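You operate a simulated robot arm through the tools that you are given. There is no shell and no other tool. Be economical: measure what you need, move in short steps, check, and stop when the job is done.

You are at the controls of a simulated two-armed robot. One attempt, no reset.

## Task
Rack the red and green rods by colour; bolt the blue hoop.
Fine: each in the bay of its colour, hoop down; the third rod stays on the wood battens. Where these are worked on the way, their far stop is far enough and under half their travel is too little: blue hoop.

The check looks at the end state, three seconds after you hand in, the way a careful person would. Anything else that was tipped, shoved, dropped, spilled or broken makes it a failure.

## Robot
Two 7-joint arms with fingered hands on one trunk, on a base that drives. Base frame: it is fixed to the floor where the robot stands at the start and does not move with it; the origin is under the middle of the robot, x ahead of it, y to its left, z up. Readings come in mm, degrees, newtons and seconds.
The left shoulder is at the start at [34, 104, 1189], the right one opposite. With the tool pointing down near the work surface each hand reaches from about 220 to 580 mm from the robot's upright axis, wherever it stands, measured 20 degrees to its own side. Places, roughly: blue hoop [500, -100, 900]; rack bolt [400, 0, 900]. Payload 2.4 kg a hand.
The TCP of each hand is the grasp point between the finger pads, 17 mm short of the fingertips. In the tool frame z runs along the fingers and y along their closing line. The gripper opens to 88 mm. The gripper's body begins 47 mm behind the TCP. The gripper is a hand of 2 fingers: y runs from the thumb to the fingers, the wrist lies at [0, 0, -165] in the tool frame, and closing takes about 1.5 s.
Orientation is that of the tool frame in the base frame, as a unit quaternion [x, y, z, w]. With the fingers straight down and closing along the base's y, the tool's x points along the base's -x, its y along +y and its z along -z.

## Interface
- The arms move only by the tool arm_command. It takes "left_series", "right_series" or both (then of equal length, played together; a hand with none holds still); each is a list of rows, each an object (a shift or turn left out is 0, a gripper value left out holds the last) with "translation": the shift along the tool's x, y, z in mm, a list of three; "angular": the turn, a rotation vector about the tool's x, y, z in degrees, a list of three; "gripper": the closure in counts, from 0 (fully open) to 255 (shut). In form: [{"translation": [x, y, z], "angular": [ax, ay, az], "gripper": gripper}, ...]. A call has 1 to 10 rows; each row is the pose to reach, as a shift and turn from the pose commanded when the call began, along the tool's axes at that moment. Rows are played at 5 a second. More than 50 mm and 8.6 degrees between two rows, or a gripper value outside its range, and nothing of the call is played. Where a pose cannot be reached the arm comes as near as it can. A force on the tool above 40 N (or 10 N above the force at the start of the call, whichever is more), or a blocked arm, ends the call early, and 0.2 s more pass. The fingers move at their own pace (about 153 mm/s each) and stop on an object; they squeeze with about 33 N. The grip force told is the motor's: it shows also when the fingers shut on nothing. Time passes only in rows, and 0.2 s behind the last, so rows that repeat a pose let the fingers close. It gives the time, the measured TCP pose, the force on the tool (base axes), the opening and the grip force at its end, in the units of the frame above (readings bear some noise), with the torque about the TCP (base axes, N m) and any sound that the robot's microphone picked up.
- Cameras (640 x 400 px; columns grow to the right, rows downward): "scene" is now at [105.3, -54.9, 1099.9]; the picture's right is [-0.59, -0.80, 0.00], its down [-0.22, 0.16, -0.96] and it looks along [0.77, -0.57, -0.27] (base axes); focal length 214 px, centre (320, 200). "left" rides on the left gripper at [-50, 3, -64] in its tool frame; the picture's right is [-0.06, -1.00, 0.00], its down [0.78, -0.05, -0.62] and it looks along [0.62, -0.04, 0.79] (tool axes); focal length 275 px, centre (320, 200). "right" rides on the right gripper at [50, 3, -63] in its tool frame; the picture's right is [-0.06, 1.00, 0.00], its down [-0.78, -0.05, -0.62] and it looks along [-0.62, -0.04, 0.79] (tool axes); focal length 275 px, centre (320, 200). There is no depth. A picture from a camera that has moved, and an enlarged one, comes with that camera's place and axes in the base frame and with its lens.
- grab_frame(camera): a new picture of that camera. No time passes.
- raise_lower(by): slides the trunk up (or, below 0, down) by that many mm; the arms and the scene camera ride with it, the base frame stays. It gives what a move gives, with no picture.
- steer(legs): drives the robot by 1 to 6 legs, each [ahead, left, turn to the left] in mm, mm and degrees, along the robot's own axes; the way and the turn of a leg run together, so that a leg with both is an arc; at most 1500 mm and 180 degrees a leg. The arms and the cameras ride along, it lands a little off, and it stops where it bumps. It gives what a move gives.
- preshape(shape, hand): the hand has 2 fingers and takes this shape, open, in about a second: jaw (thumb against the fingers, like two jaws); tri (thumb and two fingers); tip (a fingertip pinch); poke (one finger out to press); point (the index stretched); flat (the hand flat); cup (the hand cupped); fist (a fist). The gripper value then closes the fingers along that shape, each until it touches; the sizes above hold for jaw. It gives what a move gives, with no picture.
- turn_head(pan, tilt): turns the head with the scene camera to pan (to the left, within 60 degrees either way) and tilt (down, from -29 to 69), counted from straight ahead of the robot. It gives what a move gives.
- inspect(camera, box): a new picture of the part [left, top, right, bottom] of that camera's present view, enlarged. No time passes.
- sign_off(): hands the job in; it is judged then, once.

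Go step by step. Nothing tells you exact positions but the pictures and the camera data: compare them with the known pose of the tool, close in by small moves and look again before you grip or let go. The budget is 120 turns and 100 pictures, counting those below and the enlarged ones. Unless the task says otherwise, let go and move clear before handing in, and close with one line.

The tools are called after "Emit:" as a command line: name --argument value ..., lists and objects as JSON in quotes. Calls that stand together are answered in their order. arm_command: Moves the arms, as the interface text tells. Its arguments: {"type":"object","properties":{"left_series":{"type":"array","items":{"type":"object","properties":{"translation":{"type":"array","items":{"type":"number"}},"angular":{"type":"array","items":{"type":"number"}},"gripper":{"type":"number"}}}},"right_series":{"type":"array","items":{"type":"object","properties":{"translation":{"type":"array","items":{"type":"number"}},"angular":{"type":"array","items":{"type":"number"}},"gripper":{"type":"number"}}}}},"required":[]} The other tools are called the same way: raise_lower (by) slides the trunk up or down; preshape (shape, hand) gives the hand a shape; steer (legs) drives the base; turn_head (pan, tilt) turns the head that bears the scene camera; grab_frame (camera) takes a picture; inspect (camera, box) takes an enlarged picture of a part of a camera's view; sign_off () hands the job in.

At the start:

```text
t: 0.0
left_position: [430.9, 148.9, 1335.4]
left_tcp_rot: [0.0, 1.0, -0.001, 0.0]
left_ft_force: [0.9, -0.4, -0.2]
left_ft_torque: [0.01, -0.01, 0.02]
left_grip_width: 88.0
left_grip_force: 0.0
left_shape: jaw
right_position: [388.5, -185.4, 1274.1]
right_tcp_rot: [0.0, 1.0, 0.0, 0.0]
right_ft_force: [0.0, 0.5, -0.1]
right_ft_torque: [-0.01, 0.0, -0.01]
right_grip_width: 87.8
right_grip_force: 0.1
right_shape: jaw
trunk travel left (down, up): [-418.0, 431.0]
robot x, y, heading: [2.1, 3.4, -0.4]
head pan, tilt: [-19.7, -28.6]
```

scene: 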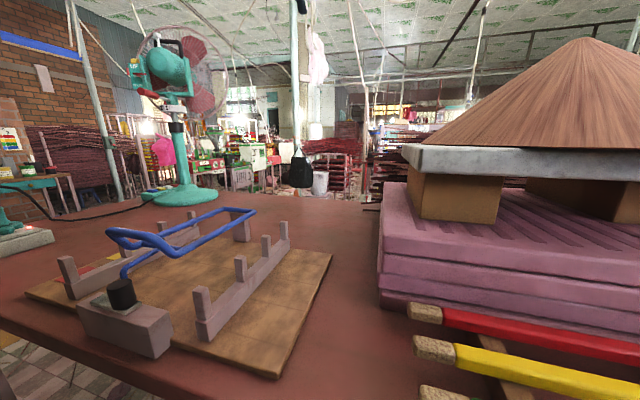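
right: 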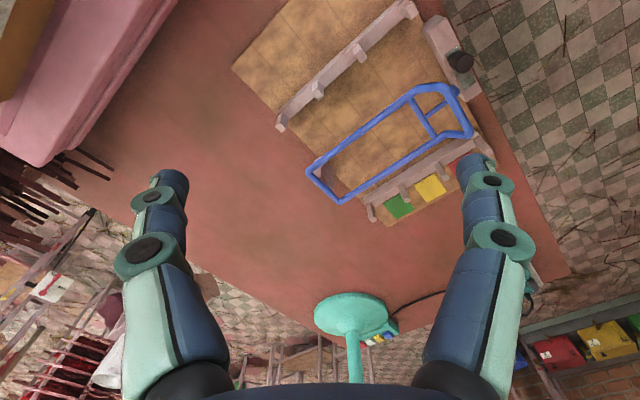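
left: 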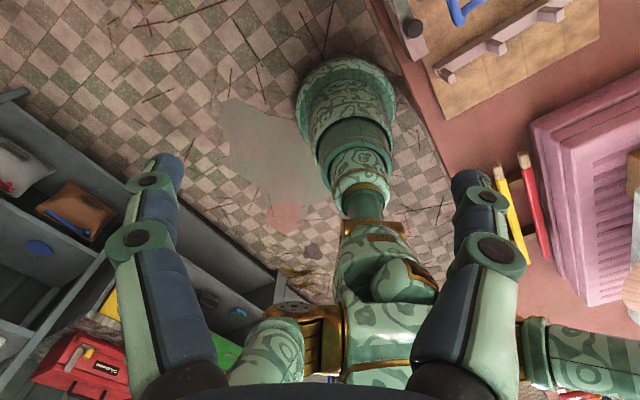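

I see a rack on a wood board with a blue hoop, and rods lying to the right on battens. I'll turn the head down for a better overview.

Emit:
turn_head --pan -10 --tilt 10

Emit:
grab_frame --camera "scene"

```text
t: 1.1
left_position: [429.7, 148.1, 1335.1]
left_tcp_rot: [-0.001, 1.0, 0.0, 0.0]
left_ft_force: [0.8, 0.4, 0.4]
left_ft_torque: [0.01, -0.04, 0.0]
left_grip_width: 87.8
left_grip_force: 0.0
left_shape: jaw
right_position: [388.5, -185.3, 1273.2]
right_tcp_rot: [0.0, 1.0, -0.001, -0.001]
right_ft_force: [-0.9, -0.4, 0.2]
right_ft_torque: [0.02, 0.02, -0.02]
right_grip_width: 88.0
right_grip_force: 0.1
right_shape: jaw
trunk travel left (down, up): [-418.0, 431.0]
robot x, y, heading: [0.3, -2.9, -0.1]
head pan, tilt: [-10.0, 10.0]
```

```text
96 pictures are left
camera scene: at [120.9, -21.1, 1107.7], right [-0.24, -0.97, 0.0], down [-0.18, 0.04, -0.98], along [0.95, -0.23, -0.19], focal length 214 px, centre (320, 200)
```

scene: 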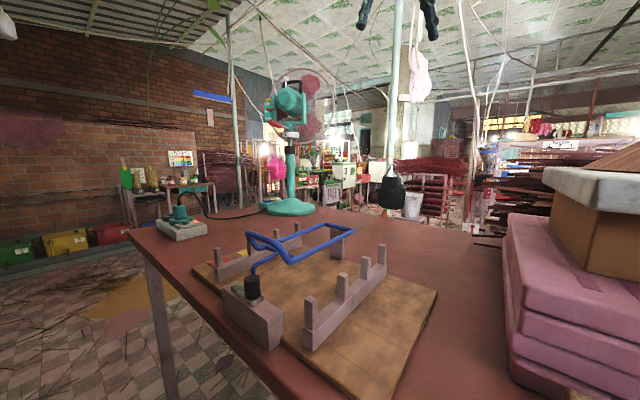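

The rack is ahead; I need a steeper look and one toward the rods at the right.

Emit:
turn_head --pan -8 --tilt 40

Emit:
grab_frame --camera "scene"

Emit:
turn_head --pan -58 --tilt 40

Emit:
grab_frame --camera "scene"

```text
t: 2.0
left_position: [430.9, 149.3, 1336.5]
left_tcp_rot: [-0.001, 1.0, 0.0, 0.0]
left_ft_force: [-0.2, -0.4, 0.0]
left_ft_torque: [0.0, 0.01, -0.02]
left_grip_width: 88.2
left_grip_force: 0.0
left_shape: jaw
right_position: [387.4, -186.5, 1274.7]
right_tcp_rot: [0.0, 1.0, 0.0, 0.001]
right_ft_force: [0.0, 0.7, -0.3]
right_ft_torque: [0.03, 0.0, -0.03]
right_grip_width: 87.8
right_grip_force: 0.0
right_shape: jaw
trunk travel left (down, up): [-418.0, 431.0]
robot x, y, heading: [1.2, -0.3, -0.1]
head pan, tilt: [-8.0, 40.0]
```

```text
95 pictures are left
camera scene: at [114.4, -11.2, 1061.4], right [-0.14, -0.99, 0.0], down [-0.64, 0.09, -0.77], along [0.76, -0.11, -0.64], focal length 214 px, centre (320, 200)
```

scene: 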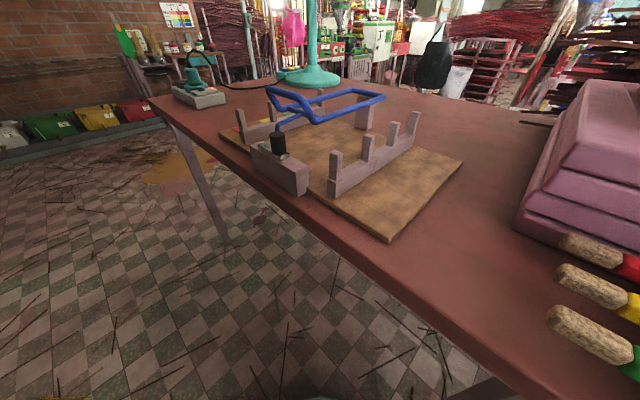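

```text
t: 3.2
left_position: [429.8, 148.6, 1336.2]
left_tcp_rot: [-0.002, 1.0, 0.0, 0.0]
left_ft_force: [0.2, -0.2, 0.1]
left_ft_torque: [0.03, 0.0, 0.03]
left_grip_width: 87.8
left_grip_force: 0.1
left_shape: jaw
right_position: [388.7, -187.0, 1274.5]
right_tcp_rot: [0.0, 1.0, 0.0, 0.0]
right_ft_force: [0.4, 0.5, 0.0]
right_ft_torque: [-0.01, -0.05, -0.01]
right_grip_width: 87.8
right_grip_force: 0.0
right_shape: jaw
trunk travel left (down, up): [-418.0, 431.0]
robot x, y, heading: [1.8, 1.0, 0.0]
head pan, tilt: [-58.0, 40.0]
```

```text
94 pictures are left
camera scene: at [75.3, -71.4, 1061.3], right [-0.85, -0.53, 0.0], down [-0.34, 0.54, -0.77], along [0.41, -0.65, -0.64], focal length 214 px, centre (320, 200)
```

scene: 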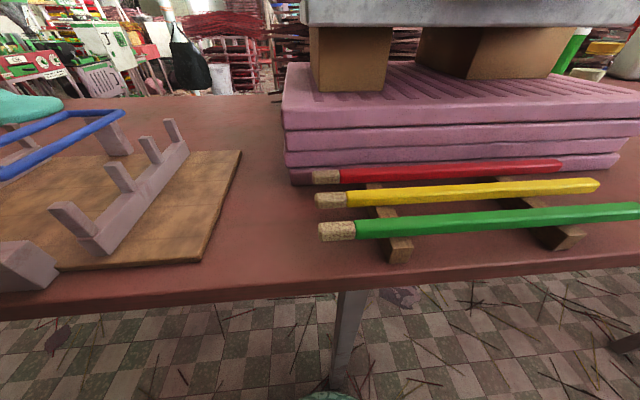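

The rack's long axis appears parallel to the rods, turned about 37° from the base x axis, with the table edge along it. I'll look closer at the rack with the head and right camera.

Emit:
turn_head --pan -8 --tilt 40

Emit:
inspect --camera "scene" --box '[200, 70, 480, 250]'

Emit:
inspect --camera "right" --box '[220, 0, 540, 240]'

```text
t: 4.4
left_position: [432.0, 149.1, 1335.0]
left_tcp_rot: [-0.002, 1.0, 0.0, 0.0]
left_ft_force: [0.0, 0.0, -0.2]
left_ft_torque: [0.02, 0.0, 0.02]
left_grip_width: 87.5
left_grip_force: 0.1
left_shape: jaw
right_position: [387.8, -186.0, 1276.0]
right_tcp_rot: [0.0, 1.0, 0.0, 0.0]
right_ft_force: [0.1, -0.4, -0.8]
right_ft_torque: [0.0, 0.0, -0.01]
right_grip_width: 87.8
right_grip_force: 0.0
right_shape: jaw
trunk travel left (down, up): [-418.0, 431.0]
robot x, y, heading: [-1.8, -0.3, 0.0]
head pan, tilt: [-8.0, 40.0]
```

```text
2.22 times, centred on (340, 160) of scene
camera zoom: at [114.4, -11.2, 1061.3], right [-0.14, -0.99, 0.0], down [-0.64, 0.09, -0.77], along [0.76, -0.11, -0.64], focal length 477 px, centre (276, 289)
```

zoom: 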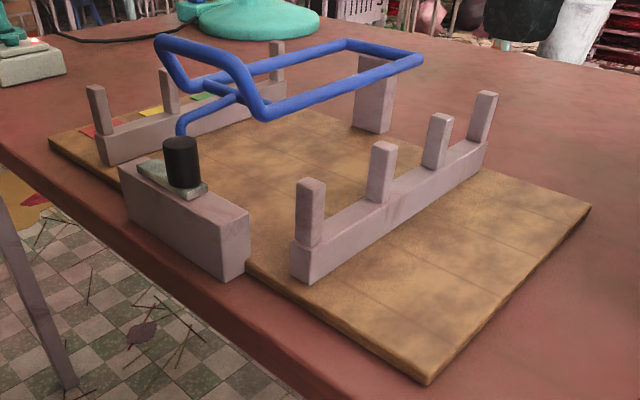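

```text
1.67 times, centred on (380, 120) of right
camera zoom: at [338.7, -181.9, 1338.5], right [0.06, 1.0, 0.0], down [0.78, -0.05, 0.62], along [0.62, -0.04, -0.79], focal length 459 px, centre (220, 333)
```

zoom: 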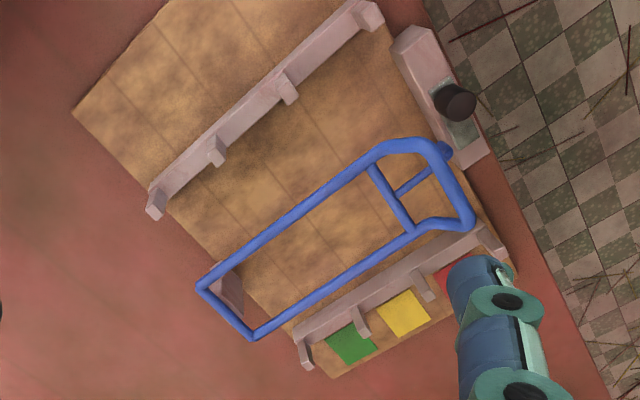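

The hoop frame lies horizontal at about z 936, hinged at the far post, with a raised handle and a tang by the black knob; the bays run red (near), yellow, green (far). I'll turn to face the table squarely and slide left to stand before the rack.

Emit:
steer --legs '[[0, 0, -53]]'

Emit:
turn_head --pan 0 --tilt 50

Emit:
grab_frame --camera "scene"

Emit:
grab_frame --camera "right"

```text
t: 7.2
left_position: [377.5, -257.2, 1335.0]
left_tcp_rot: [0.449, 0.894, 0.0, 0.0]
left_ft_force: [0.3, -0.9, -0.6]
left_ft_torque: [-0.03, 0.02, 0.03]
left_grip_width: 87.7
left_grip_force: 0.0
left_shape: jaw
right_position: [81.4, -421.5, 1274.0]
right_tcp_rot: [0.449, 0.894, -0.001, 0.0]
right_ft_force: [0.1, 0.0, 0.8]
right_ft_torque: [0.02, 0.01, -0.01]
right_grip_width: 87.7
right_grip_force: 0.1
right_shape: jaw
trunk travel left (down, up): [-418.0, 431.0]
robot x, y, heading: [3.4, 1.8, -53.3]
head pan, tilt: [-8.0, 40.0]
```

```text
t: 7.9
left_position: [375.8, -257.7, 1336.7]
left_tcp_rot: [0.449, 0.894, 0.0, 0.0]
left_ft_force: [0.3, -0.5, 0.0]
left_ft_torque: [0.0, 0.02, 0.02]
left_grip_width: 87.5
left_grip_force: 0.0
left_shape: jaw
right_position: [81.4, -421.9, 1274.4]
right_tcp_rot: [0.449, 0.894, 0.0, -0.001]
right_ft_force: [0.7, -0.4, 0.6]
right_ft_torque: [0.0, 0.0, -0.01]
right_grip_width: 87.9
right_grip_force: 0.0
right_shape: jaw
trunk travel left (down, up): [-418.0, 431.0]
robot x, y, heading: [-3.9, -0.2, -53.5]
head pan, tilt: [0.0, 50.0]
```

```text
91 pictures are left
camera scene: at [64.2, -84.9, 1047.2], right [-0.8, -0.6, 0.0], down [-0.46, 0.61, -0.64], along [0.38, -0.52, -0.77], focal length 214 px, centre (320, 200)
```

scene: 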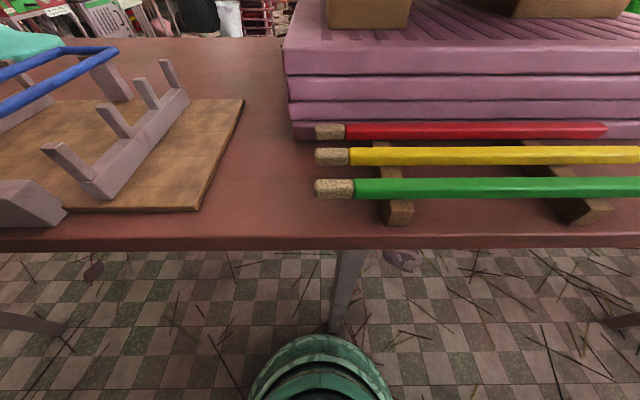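

```text
90 pictures are left
camera right: at [55.8, -379.0, 1338.5], right [0.84, 0.55, 0.0], down [0.43, -0.66, 0.62], along [0.34, -0.52, -0.79], focal length 275 px, centre (320, 200)
```

right: 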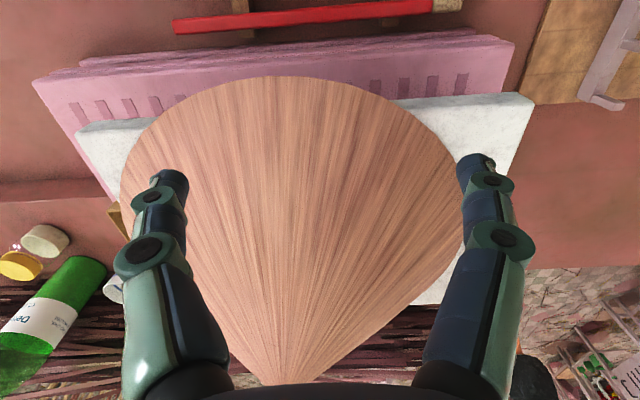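

Facing the table squarely now: the rods lie across at about 268/321/377 mm ahead, red right beside the pad stack. I'll slide left to stand before the rack and look at it.

Emit:
steer --legs '[[0, 370, 0]]'

Emit:
grab_frame --camera "scene"

Emit:
grab_frame --camera "right"

Emit:
grab_frame --camera "left"

```text
t: 10.2
left_position: [675.4, -38.1, 1335.7]
left_tcp_rot: [0.453, 0.892, 0.0, 0.0]
left_ft_force: [0.7, 0.7, -0.2]
left_ft_torque: [0.02, 0.02, 0.04]
left_grip_width: 87.9
left_grip_force: 0.1
left_shape: jaw
right_position: [378.2, -202.6, 1274.8]
right_tcp_rot: [0.453, 0.892, 0.0, 0.0]
right_ft_force: [0.9, -0.4, -0.2]
right_ft_torque: [0.01, 0.01, 0.0]
right_grip_width: 87.7
right_grip_force: 0.0
right_shape: jaw
trunk travel left (down, up): [-418.0, 431.0]
robot x, y, heading: [296.2, 220.3, -53.5]
head pan, tilt: [0.0, 50.0]
```

```text
89 pictures are left
camera scene: at [363.1, 135.7, 1047.2], right [-0.81, -0.59, 0.0], down [-0.45, 0.62, -0.64], along [0.38, -0.52, -0.77], focal length 214 px, centre (320, 200)
```

scene: 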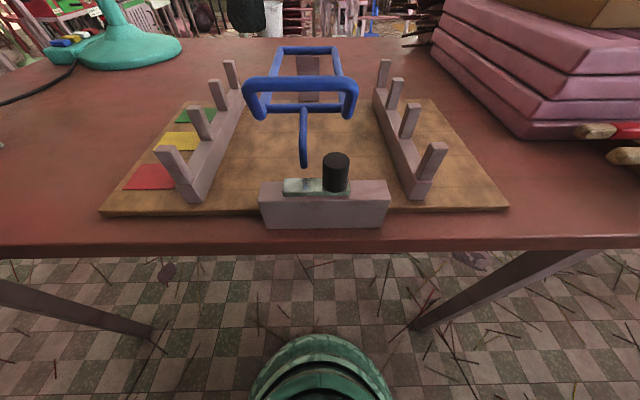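

```text
88 pictures are left
camera right: at [352.1, -158.3, 1338.6], right [0.84, 0.54, 0.0], down [0.42, -0.66, 0.62], along [0.33, -0.52, -0.79], focal length 275 px, centre (320, 200)
```

right: 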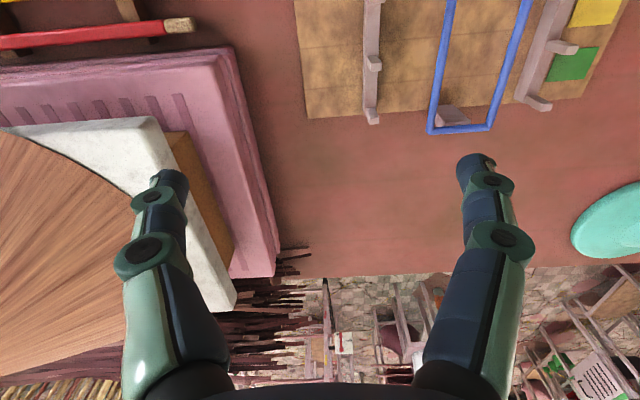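

```text
87 pictures are left
camera left: at [706.6, -77.8, 1400.3], right [-0.77, -0.64, 0.0], down [-0.5, 0.6, 0.62], along [-0.4, 0.47, -0.79], focal length 275 px, centre (320, 200)
```

left: 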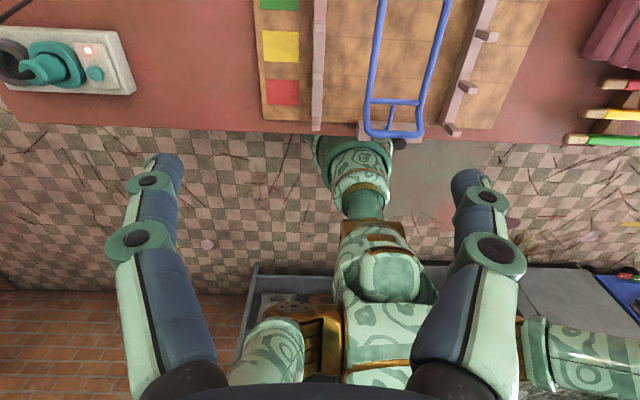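

Emit:
inspect --camera "scene" --box '[220, 30, 420, 240]'

Emit:
inspect --camera "left" --box '[240, 0, 540, 180]'

```text
1.90 times, centred on (320, 135) of scene
camera zoom: at [363.1, 135.7, 1047.2], right [-0.81, -0.59, 0.0], down [-0.45, 0.62, -0.64], along [0.38, -0.52, -0.77], focal length 408 px, centre (320, 324)
```

zoom: 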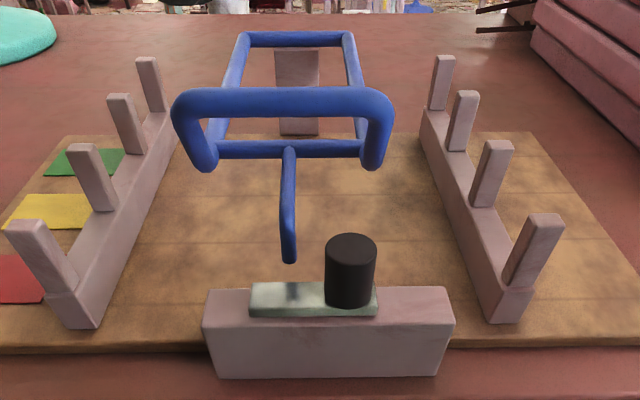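

```text
2.13 times, centred on (390, 90) of left
camera zoom: at [706.6, -77.8, 1400.3], right [-0.77, -0.64, 0.0], down [-0.5, 0.6, 0.62], along [-0.4, 0.47, -0.79], focal length 587 px, centre (171, 435)
```

zoom: 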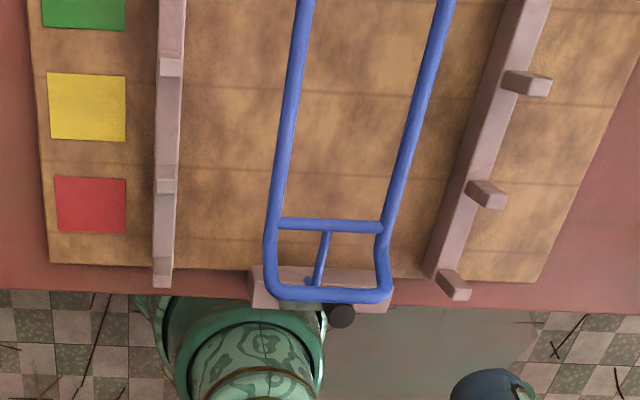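

The hoop's tang hangs just behind the block carrying a slide plate and black knob. I'll drop the trunk a bit to look at the bolt and hoop height from a flatter angle.

Emit:
raise_lower --by -110

Emit:
turn_head --pan 0 --tilt 25

Emit:
inspect --camera "scene" --box '[180, 100, 460, 300]'

```text
t: 11.7
left_position: [672.2, -39.7, 1225.3]
left_tcp_rot: [0.453, 0.892, 0.0, 0.0]
left_ft_force: [0.2, -0.1, 0.5]
left_ft_torque: [0.0, 0.03, 0.0]
left_grip_width: 87.8
left_grip_force: 0.0
left_shape: jaw
right_position: [377.5, -201.9, 1164.3]
right_tcp_rot: [0.452, 0.892, 0.0, 0.0]
right_ft_force: [-0.2, -0.2, 0.3]
right_ft_torque: [-0.03, 0.04, 0.0]
right_grip_width: 87.7
right_grip_force: 0.0
right_shape: jaw
trunk travel left (down, up): [-308.0, 541.0]
robot x, y, heading: [298.0, 226.4, -53.6]
head pan, tilt: [0.0, 50.0]
```

```text
t: 12.6
left_position: [674.4, -39.4, 1224.7]
left_tcp_rot: [0.452, 0.892, 0.0, 0.0]
left_ft_force: [-0.7, 0.7, 0.5]
left_ft_torque: [0.0, -0.01, -0.01]
left_grip_width: 87.9
left_grip_force: 0.0
left_shape: jaw
right_position: [376.9, -201.8, 1163.6]
right_tcp_rot: [0.453, 0.892, 0.0, 0.0]
right_ft_force: [0.2, 0.0, 0.1]
right_ft_torque: [-0.01, -0.02, -0.01]
right_grip_width: 87.8
right_grip_force: 0.0
right_shape: jaw
trunk travel left (down, up): [-308.0, 541.0]
robot x, y, heading: [302.5, 223.2, -53.7]
head pan, tilt: [0.0, 25.0]
```

```text
2.00 times, centred on (320, 200) of scene
camera zoom: at [373.6, 120.6, 974.0], right [-0.81, -0.59, 0.0], down [-0.25, 0.34, -0.91], along [0.53, -0.73, -0.42], focal length 429 px, centre (320, 200)
```

zoom: 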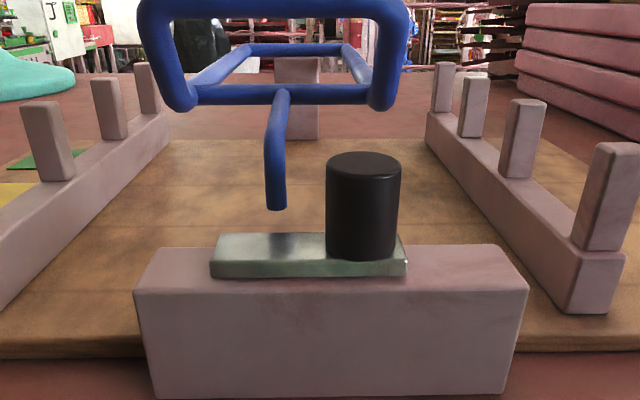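

The tang tip hangs about 13 mm above the block top, just behind it. I want a view of the block from behind, so I'll bring the left hand's camera over the rack.

Emit:
arm_command --left_series '[{"translation": [14, -15, 35]}, {"translation": [28, -30, 70]}, {"translation": [42, -45, 105]}, {"translation": [56, -60, 140]}, {"translation": [70, -75, 175]}, {"translation": [83, -88, 205]}]'

Emit:
grab_frame --camera "left"

```text
t: 13.9
left_position: [555.5, -26.5, 1021.3]
left_tcp_rot: [0.451, 0.893, -0.001, 0.001]
left_ft_force: [-0.7, -0.3, 0.8]
left_ft_torque: [-0.01, 0.0, 0.0]
left_grip_width: 87.7
left_grip_force: 0.1
left_shape: jaw
right_position: [378.6, -201.7, 1164.6]
right_tcp_rot: [0.453, 0.891, 0.0, 0.0]
right_ft_force: [0.8, 0.0, 0.2]
right_ft_torque: [-0.04, 0.01, -0.02]
right_grip_width: 87.8
right_grip_force: 0.0
right_shape: jaw
trunk travel left (down, up): [-308.0, 541.0]
robot x, y, heading: [298.8, 219.6, -53.7]
head pan, tilt: [0.0, 25.0]
```

```text
83 pictures are left
camera left: at [586.7, -64.7, 1085.3], right [-0.77, -0.64, 0.0], down [-0.5, 0.6, 0.62], along [-0.4, 0.47, -0.79], focal length 275 px, centre (320, 200)
```

left: 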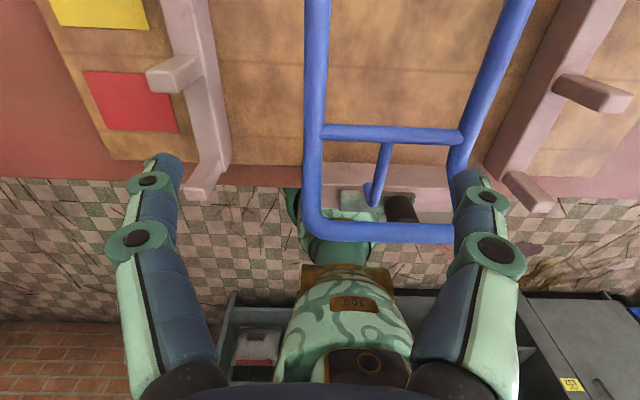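

Emit:
inspect --camera "left" --box '[300, 110, 480, 250]'

```text
2.86 times, centred on (390, 180) of left
camera zoom: at [586.7, -64.7, 1085.3], right [-0.77, -0.64, 0.0], down [-0.5, 0.6, 0.62], along [-0.4, 0.47, -0.79], focal length 786 px, centre (120, 257)
```

zoom: 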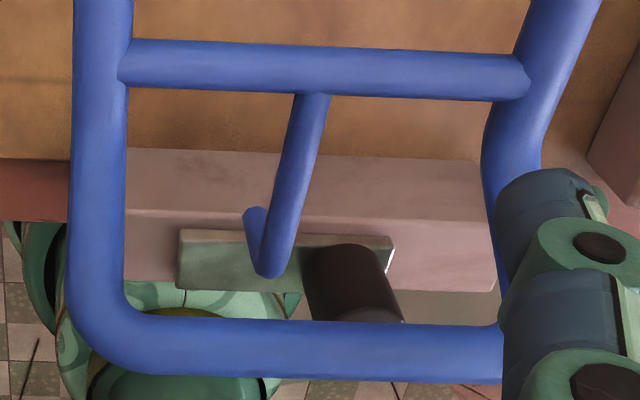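

The tang is L-shaped, with its vertical stub just behind the block; the handle bar is at about f 290, z 972 (along the robot's ahead), l 387. I'll raise the trunk back and turn the left hand 90° to grip the handle bar and try opening the hoop.

Emit:
raise_lower --by 110

Emit:
arm_command --left_series '[{"angular": [0, 0, 8.5]}, {"angular": [0, 0, 17]}, {"angular": [0, 0, 25.5]}, {"angular": [0, 0, 34]}, {"angular": [0, 0, 42.5]}, {"angular": [0, 0, 51]}, {"angular": [0, 0, 59.5]}, {"angular": [0, 0, 68]}, {"angular": [0, 0, 76.5]}, {"angular": [0, 0, 85]}]'

```text
t: 15.4
left_position: [554.0, -23.9, 1129.4]
left_tcp_rot: [0.452, 0.892, 0.0, 0.0]
left_ft_force: [0.8, 0.3, 0.2]
left_ft_torque: [-0.02, -0.03, -0.02]
left_grip_width: 87.7
left_grip_force: 0.0
left_shape: jaw
right_position: [378.1, -202.6, 1273.8]
right_tcp_rot: [0.453, 0.891, 0.0, 0.0]
right_ft_force: [-0.4, 0.5, -0.8]
right_ft_torque: [0.01, 0.01, 0.0]
right_grip_width: 88.0
right_grip_force: 0.1
right_shape: jaw
trunk travel left (down, up): [-418.0, 431.0]
robot x, y, heading: [299.6, 221.1, -53.7]
head pan, tilt: [0.0, 25.0]
```

```text
t: 17.6
left_position: [554.0, -25.3, 1132.5]
left_tcp_rot: [0.936, 0.351, 0.0, 0.0]
left_ft_force: [0.0, -0.5, -0.1]
left_ft_torque: [0.03, 0.02, 0.01]
left_grip_width: 88.2
left_grip_force: 0.1
left_shape: jaw
right_position: [378.3, -201.8, 1276.0]
right_tcp_rot: [0.453, 0.892, 0.0, 0.0]
right_ft_force: [0.4, -0.5, 0.6]
right_ft_torque: [0.0, -0.02, -0.01]
right_grip_width: 87.9
right_grip_force: 0.1
right_shape: jaw
trunk travel left (down, up): [-418.0, 431.0]
robot x, y, heading: [299.3, 219.5, -53.7]
head pan, tilt: [0.0, 25.0]
```

Turned; the tool's x is now along my left and y ahead. I'll finish the turn, move over the handle bar and look.

Emit:
arm_command --left_series '[{"angular": [0, 0, 5], "translation": [-15, -20, 0], "gripper": 120}, {"angular": [0, 0, 5], "translation": [-35, -45, 20]}, {"angular": [0, 0, 5], "translation": [-49, -56, 65]}, {"angular": [0, 0, 5], "translation": [-49, -56, 105]}]'

Emit:
grab_frame --camera "left"

Emit:
turn_head --pan 0 --tilt 40

Emit:
grab_frame --camera "scene"

```text
t: 18.6
left_position: [480.3, -16.3, 1022.9]
left_tcp_rot: [0.95, 0.311, -0.001, 0.0]
left_ft_force: [0.1, -0.1, 0.5]
left_ft_torque: [-0.02, 0.04, 0.05]
left_grip_width: 46.9
left_grip_force: 0.1
left_shape: jaw
right_position: [378.0, -202.3, 1274.5]
right_tcp_rot: [0.452, 0.892, 0.0, 0.0]
right_ft_force: [0.0, 0.7, -0.2]
right_ft_torque: [-0.02, -0.01, -0.02]
right_grip_width: 88.0
right_grip_force: 0.0
right_shape: jaw
trunk travel left (down, up): [-418.0, 431.0]
robot x, y, heading: [301.5, 224.0, -53.9]
head pan, tilt: [0.0, 25.0]
```

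```text
81 pictures are left
camera left: at [442.3, -47.7, 1088.8], right [-0.64, 0.77, 0.0], down [0.6, 0.5, 0.62], along [0.48, 0.4, -0.79], focal length 275 px, centre (320, 200)
```

left: 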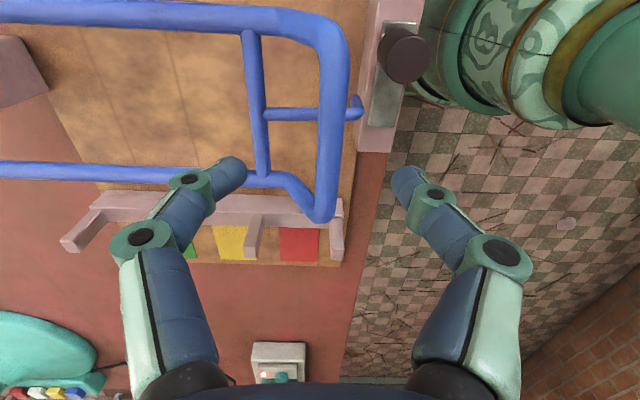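

```text
t: 19.3
left_position: [480.1, -16.0, 1025.5]
left_tcp_rot: [0.951, 0.31, 0.0, 0.0]
left_ft_force: [0.5, -0.3, 0.0]
left_ft_torque: [0.01, -0.01, 0.03]
left_grip_width: 47.5
left_grip_force: 0.1
left_shape: jaw
right_position: [376.5, -202.7, 1275.4]
right_tcp_rot: [0.452, 0.892, 0.0, 0.0]
right_ft_force: [0.4, 0.5, 0.0]
right_ft_torque: [-0.02, 0.02, 0.0]
right_grip_width: 87.9
right_grip_force: 0.1
right_shape: jaw
trunk travel left (down, up): [-418.0, 431.0]
robot x, y, heading: [303.2, 219.6, -53.7]
head pan, tilt: [0.0, 40.0]
```

```text
80 pictures are left
camera scene: at [367.5, 128.9, 1061.4], right [-0.81, -0.59, 0.0], down [-0.38, 0.52, -0.77], along [0.45, -0.62, -0.64], focal length 214 px, centre (320, 200)
```

scene: 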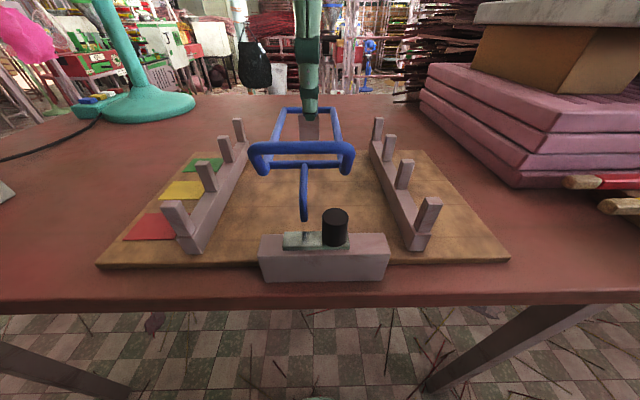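

The bar is 6 mm nearer than the TCP line. I'll shift, descend onto the bar and close.

Emit:
arm_command --left_series '[{"translation": [0, -6, 20]}, {"translation": [0, -6, 50]}, {"translation": [0, -6, 50], "gripper": 255}, {"translation": [0, -6, 50]}, {"translation": [0, -6, 50]}, {"translation": [0, -6, 50]}, {"translation": [0, -6, 50]}, {"translation": [0, -6, 50]}]'

Emit:
grab_frame --camera "left"

```text
t: 21.1
left_position: [476.5, -11.2, 977.3]
left_tcp_rot: [0.951, 0.31, 0.0, -0.001]
left_ft_force: [-5.9, 6.6, -11.0]
left_ft_torque: [0.02, 0.01, 0.02]
left_grip_width: 0.0
left_grip_force: 32.6
left_shape: jaw
right_position: [377.6, -201.6, 1275.8]
right_tcp_rot: [0.453, 0.892, 0.0, -0.001]
right_ft_force: [-0.3, 0.0, 0.5]
right_ft_torque: [0.01, 0.0, 0.01]
right_grip_width: 87.9
right_grip_force: 0.0
right_shape: jaw
trunk travel left (down, up): [-418.0, 431.0]
robot x, y, heading: [298.9, 222.2, -53.6]
head pan, tilt: [0.0, 40.0]
```

```text
79 pictures are left
camera left: at [437.9, -43.3, 1040.7], right [-0.64, 0.77, 0.0], down [0.6, 0.5, 0.62], along [0.48, 0.4, -0.79], focal length 275 px, centre (320, 200)
```

left: 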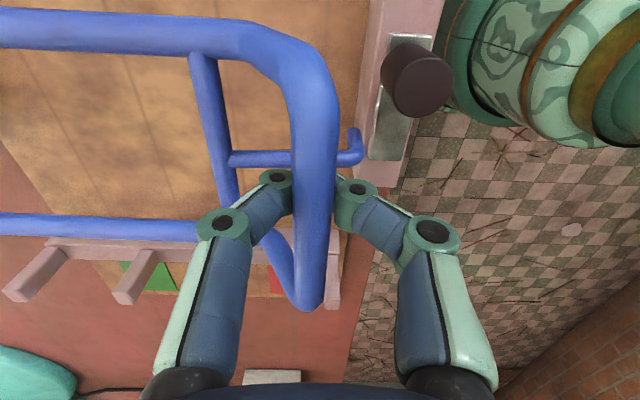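

The fingers seem closed around and beneath the bar. I'll try a short lift along the hinge arc.

Emit:
arm_command --left_series '[{"translation": [0, 2, -8]}, {"translation": [0, 4, -17]}, {"translation": [0, 7, -26]}, {"translation": [0, 10, -36]}]'

Emit:
grab_frame --camera "scene"

```text
t: 21.5
left_position: [476.8, -11.5, 978.3]
left_tcp_rot: [0.951, 0.31, 0.0, -0.007]
left_ft_force: [-4.6, -0.6, -29.8]
left_ft_torque: [0.01, 0.05, 0.01]
left_grip_width: 0.0
left_grip_force: 33.3
left_shape: jaw
right_position: [377.5, -203.6, 1275.2]
right_tcp_rot: [0.452, 0.892, 0.0, 0.0]
right_ft_force: [0.4, 0.6, -0.6]
right_ft_torque: [0.0, -0.02, 0.01]
right_grip_width: 88.0
right_grip_force: 0.1
right_shape: jaw
trunk travel left (down, up): [-418.0, 431.0]
robot x, y, heading: [299.9, 225.0, -54.0]
head pan, tilt: [0.0, 40.0]
stopped in row 1 (left hand): the force on the tool passed its limit (the readings are from after the stop); the commanded pose is now the measured one
```

```text
78 pictures are left
camera scene: at [367.3, 128.4, 1061.0], right [-0.81, -0.59, 0.0], down [-0.38, 0.52, -0.77], along [0.45, -0.62, -0.64], focal length 214 px, centre (320, 200)
```

scene: 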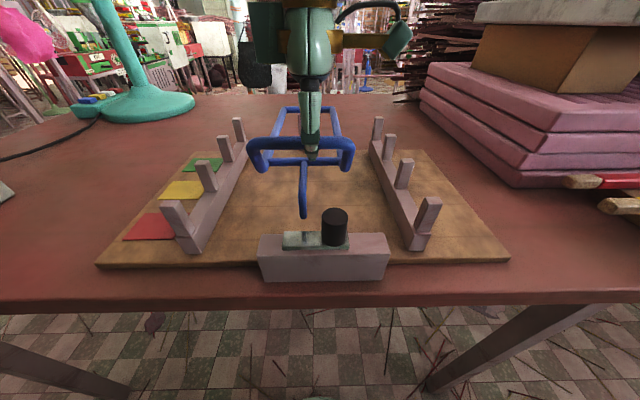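

The lift met resistance, though the hoop rose a few millimetres. I'll try again much slower in case the hinge is damped.

Emit:
arm_command --left_series '[{"translation": [0, 0, 0]}, {"translation": [0, 0.2, -1]}, {"translation": [0, 0.4, -2]}, {"translation": [0, 0.6, -3]}, {"translation": [0, 0.8, -4]}, {"translation": [0, 1, -5]}, {"translation": [0, 1.2, -6]}, {"translation": [0, 1.4, -7]}, {"translation": [0, 1.6, -8]}]'

Emit:
inspect --camera "scene" --box '[220, 90, 420, 300]'

Emit:
inspect --camera "left" --box '[120, 0, 460, 320]'

```text
t: 22.1
left_position: [477.1, -10.2, 977.1]
left_tcp_rot: [0.951, 0.31, 0.001, -0.008]
left_ft_force: [-4.3, -0.4, -27.0]
left_ft_torque: [-0.02, 0.05, 0.0]
left_grip_width: 0.0
left_grip_force: 33.1
left_shape: jaw
right_position: [378.2, -204.7, 1274.5]
right_tcp_rot: [0.452, 0.892, -0.001, -0.001]
right_ft_force: [-0.1, 0.5, 0.0]
right_ft_torque: [0.02, 0.03, 0.01]
right_grip_width: 87.7
right_grip_force: 0.1
right_shape: jaw
trunk travel left (down, up): [-418.0, 431.0]
robot x, y, heading: [297.5, 223.0, -53.7]
head pan, tilt: [0.0, 40.0]
stopped in row 2 (left hand): the force on the tool passed its limit (the readings are from after the stop); the commanded pose is now the measured one
```

```text
1.90 times, centred on (320, 195) of scene
camera zoom: at [367.4, 128.1, 1061.3], right [-0.81, -0.59, 0.0], down [-0.38, 0.52, -0.77], along [0.45, -0.62, -0.64], focal length 408 px, centre (320, 210)
```

zoom: 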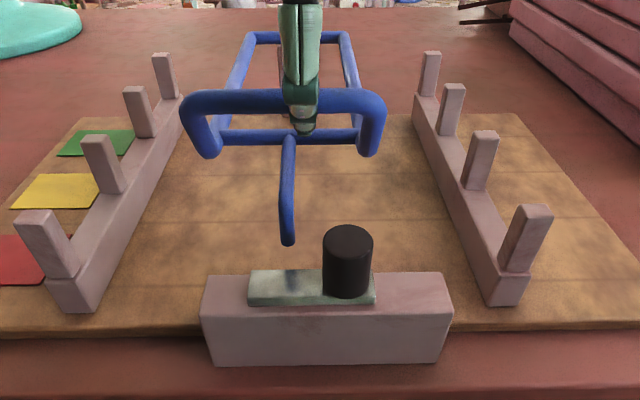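

```text
1.25 times, centred on (290, 160) of left
camera zoom: at [438.8, -43.8, 1041.5], right [-0.64, 0.77, 0.01], down [0.61, 0.49, 0.63], along [0.47, 0.41, -0.78], focal length 344 px, centre (358, 250)
```

zoom: 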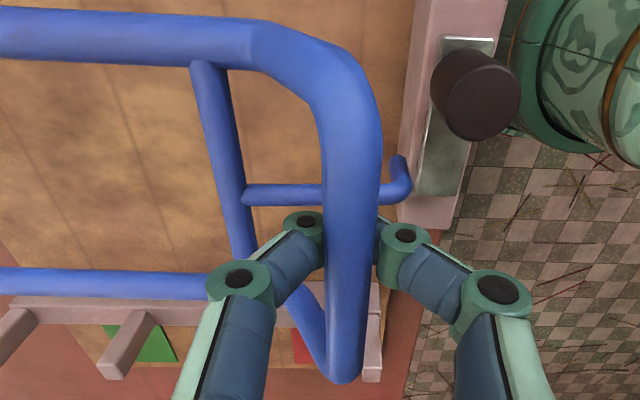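

The hoop resists lifting while the fingers wrap under the bar, so I'll test whether it moves downward instead, gently.

Emit:
arm_command --left_series '[{"translation": [0, 0, 2]}, {"translation": [0, 0, 4]}, {"translation": [0, 0, 6]}, {"translation": [0, 0, 8]}, {"translation": [0, 0, 10]}, {"translation": [0, 0, 12]}]'

Emit:
inspect --camera "scene" --box '[220, 90, 420, 300]'

```text
t: 23.5
left_position: [476.4, -10.4, 968.0]
left_tcp_rot: [0.951, 0.311, 0.001, -0.005]
left_ft_force: [-1.0, 0.2, -0.3]
left_ft_torque: [-0.02, -0.01, 0.03]
left_grip_width: 0.0
left_grip_force: 32.8
left_shape: jaw
right_position: [377.5, -202.1, 1275.6]
right_tcp_rot: [0.452, 0.892, -0.001, 0.0]
right_ft_force: [1.0, -0.2, 0.2]
right_ft_torque: [-0.03, 0.0, 0.02]
right_grip_width: 87.9
right_grip_force: 0.0
right_shape: jaw
trunk travel left (down, up): [-418.0, 431.0]
robot x, y, heading: [300.4, 218.1, -53.8]
head pan, tilt: [0.0, 40.0]
```

```text
1.90 times, centred on (320, 195) of scene
camera zoom: at [367.3, 129.0, 1061.4], right [-0.81, -0.59, 0.0], down [-0.38, 0.52, -0.77], along [0.45, -0.62, -0.64], focal length 408 px, centre (320, 210)
```

zoom: 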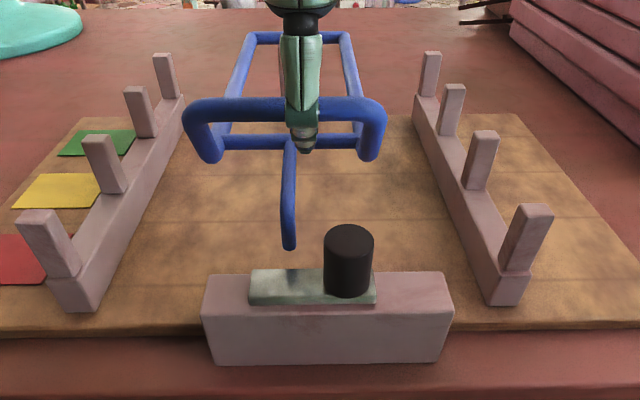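

Back to no force; the hoop hangs where it started, so it seems to be against an upward stop or latch. I'll release, rise above the bar, close the fingers and press down lightly.

Emit:
arm_command --left_series '[{"translation": [0, 0, 0], "gripper": 120}, {"translation": [0, 0, 0]}, {"translation": [0, 0, 0]}, {"translation": [0, 0, -25]}, {"translation": [0, 0, -50], "gripper": 255}, {"translation": [0, 0, -50]}, {"translation": [0, 0, -50]}, {"translation": [0, 0, -50]}, {"translation": [0, 0, -50]}]'

Emit:
arm_command --left_series '[{"translation": [0, 0, 6]}, {"translation": [0, 0, 12]}, {"translation": [0, 0, 18]}, {"translation": [0, 0, 24]}, {"translation": [0, 0, 28]}, {"translation": [0, 0, 32]}, {"translation": [0, 0, 36]}, {"translation": [0, 0, 40]}]'

Emit:
inspect --camera "scene" --box '[220, 90, 420, 300]'

```text
t: 25.5
left_position: [478.4, -11.5, 1017.6]
left_tcp_rot: [0.95, 0.311, 0.001, -0.005]
left_ft_force: [0.4, 0.3, -0.1]
left_ft_torque: [0.04, 0.01, -0.01]
left_grip_width: 0.4
left_grip_force: 32.8
left_shape: jaw
right_position: [378.3, -202.2, 1273.8]
right_tcp_rot: [0.453, 0.892, 0.0, 0.0]
right_ft_force: [0.0, -0.1, -0.1]
right_ft_torque: [-0.04, -0.02, 0.03]
right_grip_width: 87.6
right_grip_force: 0.0
right_shape: jaw
trunk travel left (down, up): [-418.0, 431.0]
robot x, y, heading: [298.6, 224.8, -53.8]
head pan, tilt: [0.0, 40.0]
```

```text
t: 27.3
left_position: [477.7, -11.0, 975.4]
left_tcp_rot: [0.951, 0.309, 0.001, -0.006]
left_ft_force: [0.0, -0.4, 5.5]
left_ft_torque: [0.0, -0.01, -0.02]
left_grip_width: 1.8
left_grip_force: 33.5
left_shape: jaw
right_position: [376.9, -203.3, 1274.1]
right_tcp_rot: [0.453, 0.892, 0.0, 0.001]
right_ft_force: [0.1, 0.3, -0.3]
right_ft_torque: [-0.01, -0.06, 0.01]
right_grip_width: 88.2
right_grip_force: 0.2
right_shape: jaw
trunk travel left (down, up): [-418.0, 431.0]
robot x, y, heading: [299.4, 225.5, -53.7]
head pan, tilt: [0.0, 40.0]
```

```text
1.90 times, centred on (320, 195) of scene
camera zoom: at [367.2, 129.1, 1061.3], right [-0.81, -0.59, 0.0], down [-0.38, 0.52, -0.77], along [0.45, -0.62, -0.64], focal length 408 px, centre (320, 210)
```

zoom: 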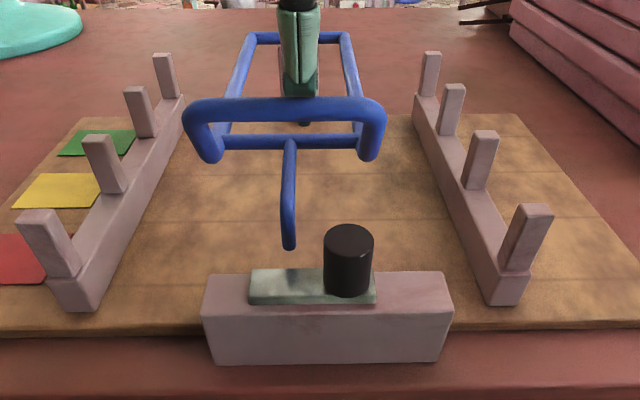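

The closed fingers slipped behind the bar without moving it, so the hoop is probably down and held by the bolt. I'll withdraw the left hand and bring the right hand over the knob (closing along my left-right) to slide it.

Emit:
arm_command --left_series '[{"translation": [0, 0, -45]}, {"translation": [20, 0, -90]}, {"translation": [60, 0, -115]}, {"translation": [105, 0, -130]}, {"translation": [150, 0, -140], "gripper": 120}]'

Emit:
arm_command --right_series '[{"translation": [30, 35, 15]}, {"translation": [60, 70, 30], "gripper": 130}, {"translation": [90, 105, 45]}, {"translation": [115, 135, 60]}, {"translation": [135, 160, 80]}, {"translation": [140, 178, 110]}, {"translation": [140, 178, 150]}, {"translation": [140, 178, 195]}, {"translation": [140, 178, 235]}, {"translation": [140, 178, 270]}]'

Emit:
grab_frame --camera "right"

Emit:
grab_frame --camera "scene"

```text
t: 28.5
left_position: [600.6, 76.6, 1117.9]
left_tcp_rot: [0.95, 0.311, 0.001, -0.006]
left_ft_force: [1.0, 0.0, -1.0]
left_ft_torque: [-0.04, -0.01, -0.01]
left_grip_width: 39.4
left_grip_force: 0.0
left_shape: jaw
right_position: [378.7, -201.6, 1274.4]
right_tcp_rot: [0.451, 0.892, 0.001, 0.0]
right_ft_force: [0.4, 0.1, 0.5]
right_ft_torque: [-0.02, 0.0, -0.04]
right_grip_width: 88.1
right_grip_force: 0.1
right_shape: jaw
trunk travel left (down, up): [-418.0, 431.0]
robot x, y, heading: [301.7, 223.1, -53.8]
head pan, tilt: [0.0, 40.0]
```

```text
t: 30.7
left_position: [600.6, 75.8, 1117.0]
left_tcp_rot: [0.95, 0.311, 0.001, -0.005]
left_ft_force: [0.2, 0.7, 0.2]
left_ft_torque: [0.01, -0.05, 0.02]
left_grip_width: 46.0
left_grip_force: 0.0
left_shape: jaw
right_position: [434.5, 14.7, 1006.1]
right_tcp_rot: [0.453, 0.892, 0.0, 0.001]
right_ft_force: [0.1, 0.7, 0.3]
right_ft_torque: [0.0, 0.01, 0.04]
right_grip_width: 43.4
right_grip_force: 0.1
right_shape: jaw
trunk travel left (down, up): [-418.0, 431.0]
robot x, y, heading: [299.3, 223.2, -53.8]
head pan, tilt: [0.0, 40.0]
```

```text
73 pictures are left
camera right: at [408.6, 57.4, 1070.0], right [0.84, 0.54, 0.0], down [0.42, -0.66, 0.62], along [0.33, -0.52, -0.79], focal length 275 px, centre (320, 200)
```

right: 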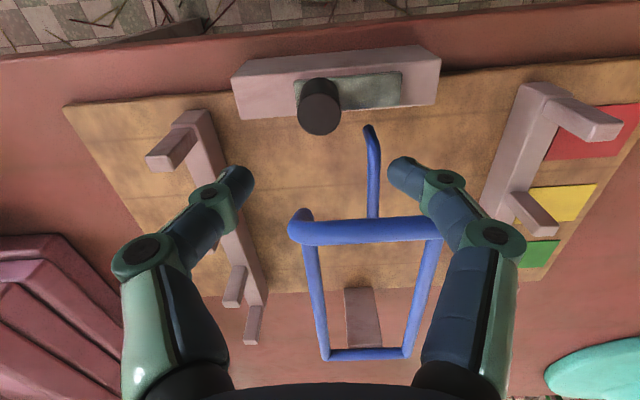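

```text
72 pictures are left
camera scene: at [367.6, 129.2, 1061.3], right [-0.81, -0.59, 0.0], down [-0.38, 0.52, -0.77], along [0.45, -0.62, -0.64], focal length 214 px, centre (320, 200)
```

scene: 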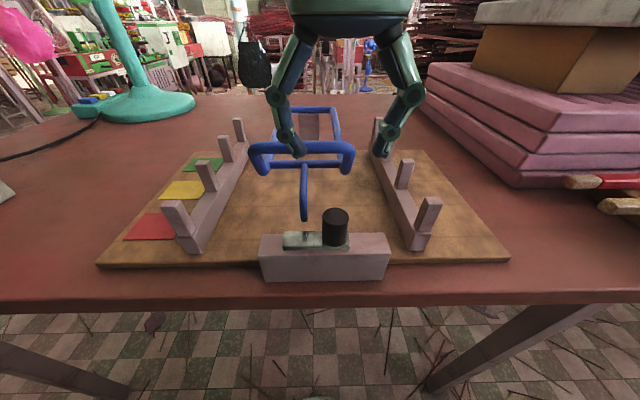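

The right hand is right over the knob (4 mm to go forward). I'll descend around it and close.

Emit:
arm_command --right_series '[{"translation": [-3, 0, 30]}, {"translation": [-3, 0, 60]}, {"translation": [-3, 0, 82]}, {"translation": [-3, 0, 82], "gripper": 255}, {"translation": [-3, 0, 82]}, {"translation": [-3, 0, 82]}, {"translation": [-3, 0, 82]}, {"translation": [-3, 0, 82]}]'

Emit:
grab_frame --camera "right"

```text
t: 32.5
left_position: [601.7, 76.2, 1117.4]
left_tcp_rot: [0.95, 0.311, 0.0, -0.006]
left_ft_force: [0.3, -0.4, 0.1]
left_ft_torque: [0.0, 0.0, -0.04]
left_grip_width: 46.1
left_grip_force: 0.0
left_shape: jaw
right_position: [452.4, 29.0, 950.6]
right_tcp_rot: [0.452, 0.892, 0.0, 0.0]
right_ft_force: [-0.5, 0.1, -0.9]
right_ft_torque: [-0.04, 0.01, -0.01]
right_grip_width: 0.0
right_grip_force: 32.8
right_shape: jaw
right hand out of reach, approached as far as the arm can: row 2, 3, 4, 5, 6, 7, 8
trunk travel left (down, up): [-418.0, 431.0]
robot x, y, heading: [300.0, 219.5, -53.8]
head pan, tilt: [0.0, 40.0]
```

```text
71 pictures are left
camera right: at [426.9, 73.9, 1013.9], right [0.84, 0.54, 0.0], down [0.42, -0.66, 0.62], along [0.33, -0.52, -0.79], focal length 275 px, centre (320, 200)
```

right: 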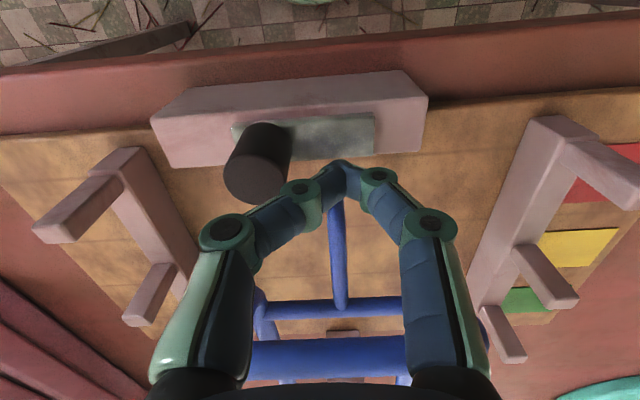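

That was out of reach at this lateral position. I'll lift the hand and shift the robot left and back a bit so the knob falls in the right arm's good zone.

Emit:
arm_command --right_series '[{"translation": [0, 0, -40], "gripper": 130}, {"translation": [0, 0, -80]}, {"translation": [0, 0, -110]}]'

Emit:
steer --legs '[[-60, 110, 0]]'

Emit:
grab_frame --camera "right"

```text
t: 33.3
left_position: [600.9, 76.0, 1117.2]
left_tcp_rot: [0.951, 0.31, 0.002, -0.004]
left_ft_force: [-0.3, -0.1, 0.4]
left_ft_torque: [0.0, 0.01, 0.03]
left_grip_width: 46.0
left_grip_force: 0.0
left_shape: jaw
right_position: [455.9, 32.9, 1062.7]
right_tcp_rot: [0.453, 0.892, 0.001, -0.001]
right_ft_force: [0.3, 0.1, 0.2]
right_ft_torque: [0.01, 0.01, 0.01]
right_grip_width: 42.7
right_grip_force: 0.0
right_shape: jaw
trunk travel left (down, up): [-418.0, 431.0]
robot x, y, heading: [302.2, 218.5, -53.8]
head pan, tilt: [0.0, 40.0]
```

```text
t: 34.6
left_position: [656.2, 191.6, 1117.2]
left_tcp_rot: [0.95, 0.312, 0.0, -0.004]
left_ft_force: [-0.6, -0.1, -0.4]
left_ft_torque: [0.0, 0.03, 0.0]
left_grip_width: 46.2
left_grip_force: 0.1
left_shape: jaw
right_position: [511.3, 146.5, 1061.4]
right_tcp_rot: [0.452, 0.892, 0.0, 0.0]
right_ft_force: [-0.2, 0.3, -0.2]
right_ft_torque: [-0.05, 0.0, 0.02]
right_grip_width: 42.6
right_grip_force: 0.0
right_shape: jaw
trunk travel left (down, up): [-418.0, 431.0]
robot x, y, heading: [357.5, 335.4, -53.5]
head pan, tilt: [0.0, 40.0]
```

```text
70 pictures are left
camera right: at [484.6, 190.0, 1125.1], right [0.84, 0.54, 0.0], down [0.43, -0.66, 0.62], along [0.33, -0.52, -0.79], focal length 275 px, centre (320, 200)
```

right: 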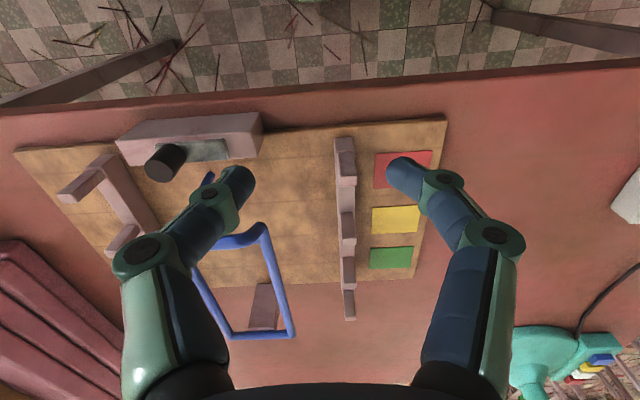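

Now I move the right hand over the knob again at a safe height.

Emit:
arm_command --right_series '[{"translation": [-15, -35, 0]}, {"translation": [-30, -70, 0]}, {"translation": [-45, -105, 0]}, {"translation": [-63, -140, 0]}, {"translation": [-63, -140, 35]}, {"translation": [-63, -140, 70]}]'

Emit:
grab_frame --camera "right"

```text
t: 36.0
left_position: [655.9, 190.1, 1116.8]
left_tcp_rot: [0.95, 0.311, 0.0, -0.007]
left_ft_force: [-1.1, 0.3, 0.3]
left_ft_torque: [0.0, -0.03, 0.0]
left_grip_width: 46.1
left_grip_force: 0.1
left_shape: jaw
right_position: [434.9, 12.9, 993.1]
right_tcp_rot: [0.451, 0.892, -0.001, 0.0]
right_ft_force: [-0.4, 0.2, 0.1]
right_ft_torque: [0.0, 0.0, -0.03]
right_grip_width: 42.6
right_grip_force: 0.1
right_shape: jaw
trunk travel left (down, up): [-418.0, 431.0]
robot x, y, heading: [352.8, 332.5, -53.5]
head pan, tilt: [0.0, 40.0]
```

```text
69 pictures are left
camera right: at [408.0, 56.9, 1057.1], right [0.84, 0.54, 0.0], down [0.43, -0.66, 0.62], along [0.34, -0.52, -0.79], focal length 275 px, centre (320, 200)
```

right: 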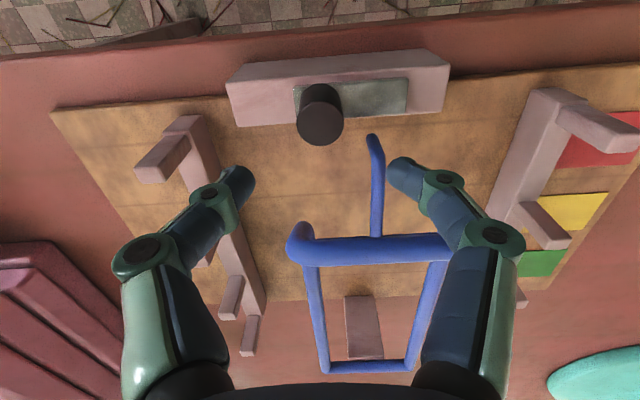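

Aligned over the knob; descending and closing.

Emit:
arm_command --right_series '[{"translation": [-2, 0, 25]}, {"translation": [-2, 0, 50]}, {"translation": [-2, 0, 68]}, {"translation": [-2, 0, 68], "gripper": 255}, {"translation": [-2, 0, 68]}, {"translation": [-2, 0, 68]}, {"translation": [-2, 0, 68]}]'

Emit:
grab_frame --camera "right"

```text
t: 37.6
left_position: [655.2, 191.0, 1117.4]
left_tcp_rot: [0.95, 0.312, 0.001, -0.005]
left_ft_force: [0.5, -1.0, -0.1]
left_ft_torque: [0.0, 0.01, -0.02]
left_grip_width: 46.0
left_grip_force: 0.1
left_shape: jaw
right_position: [436.4, 12.3, 924.0]
right_tcp_rot: [0.452, 0.892, 0.0, 0.0]
right_ft_force: [-3.8, 5.1, -8.7]
right_ft_torque: [0.08, 0.04, 0.0]
right_grip_width: 18.1
right_grip_force: 32.5
right_shape: jaw
trunk travel left (down, up): [-418.0, 431.0]
robot x, y, heading: [353.0, 330.6, -53.5]
head pan, tilt: [0.0, 40.0]
```

```text
68 pictures are left
camera right: at [410.8, 55.1, 987.9], right [0.84, 0.54, 0.0], down [0.43, -0.66, 0.62], along [0.33, -0.52, -0.79], focal length 275 px, centre (320, 200)
```

right: 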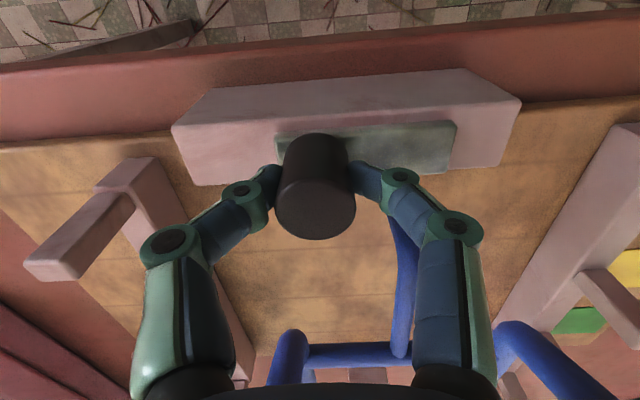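

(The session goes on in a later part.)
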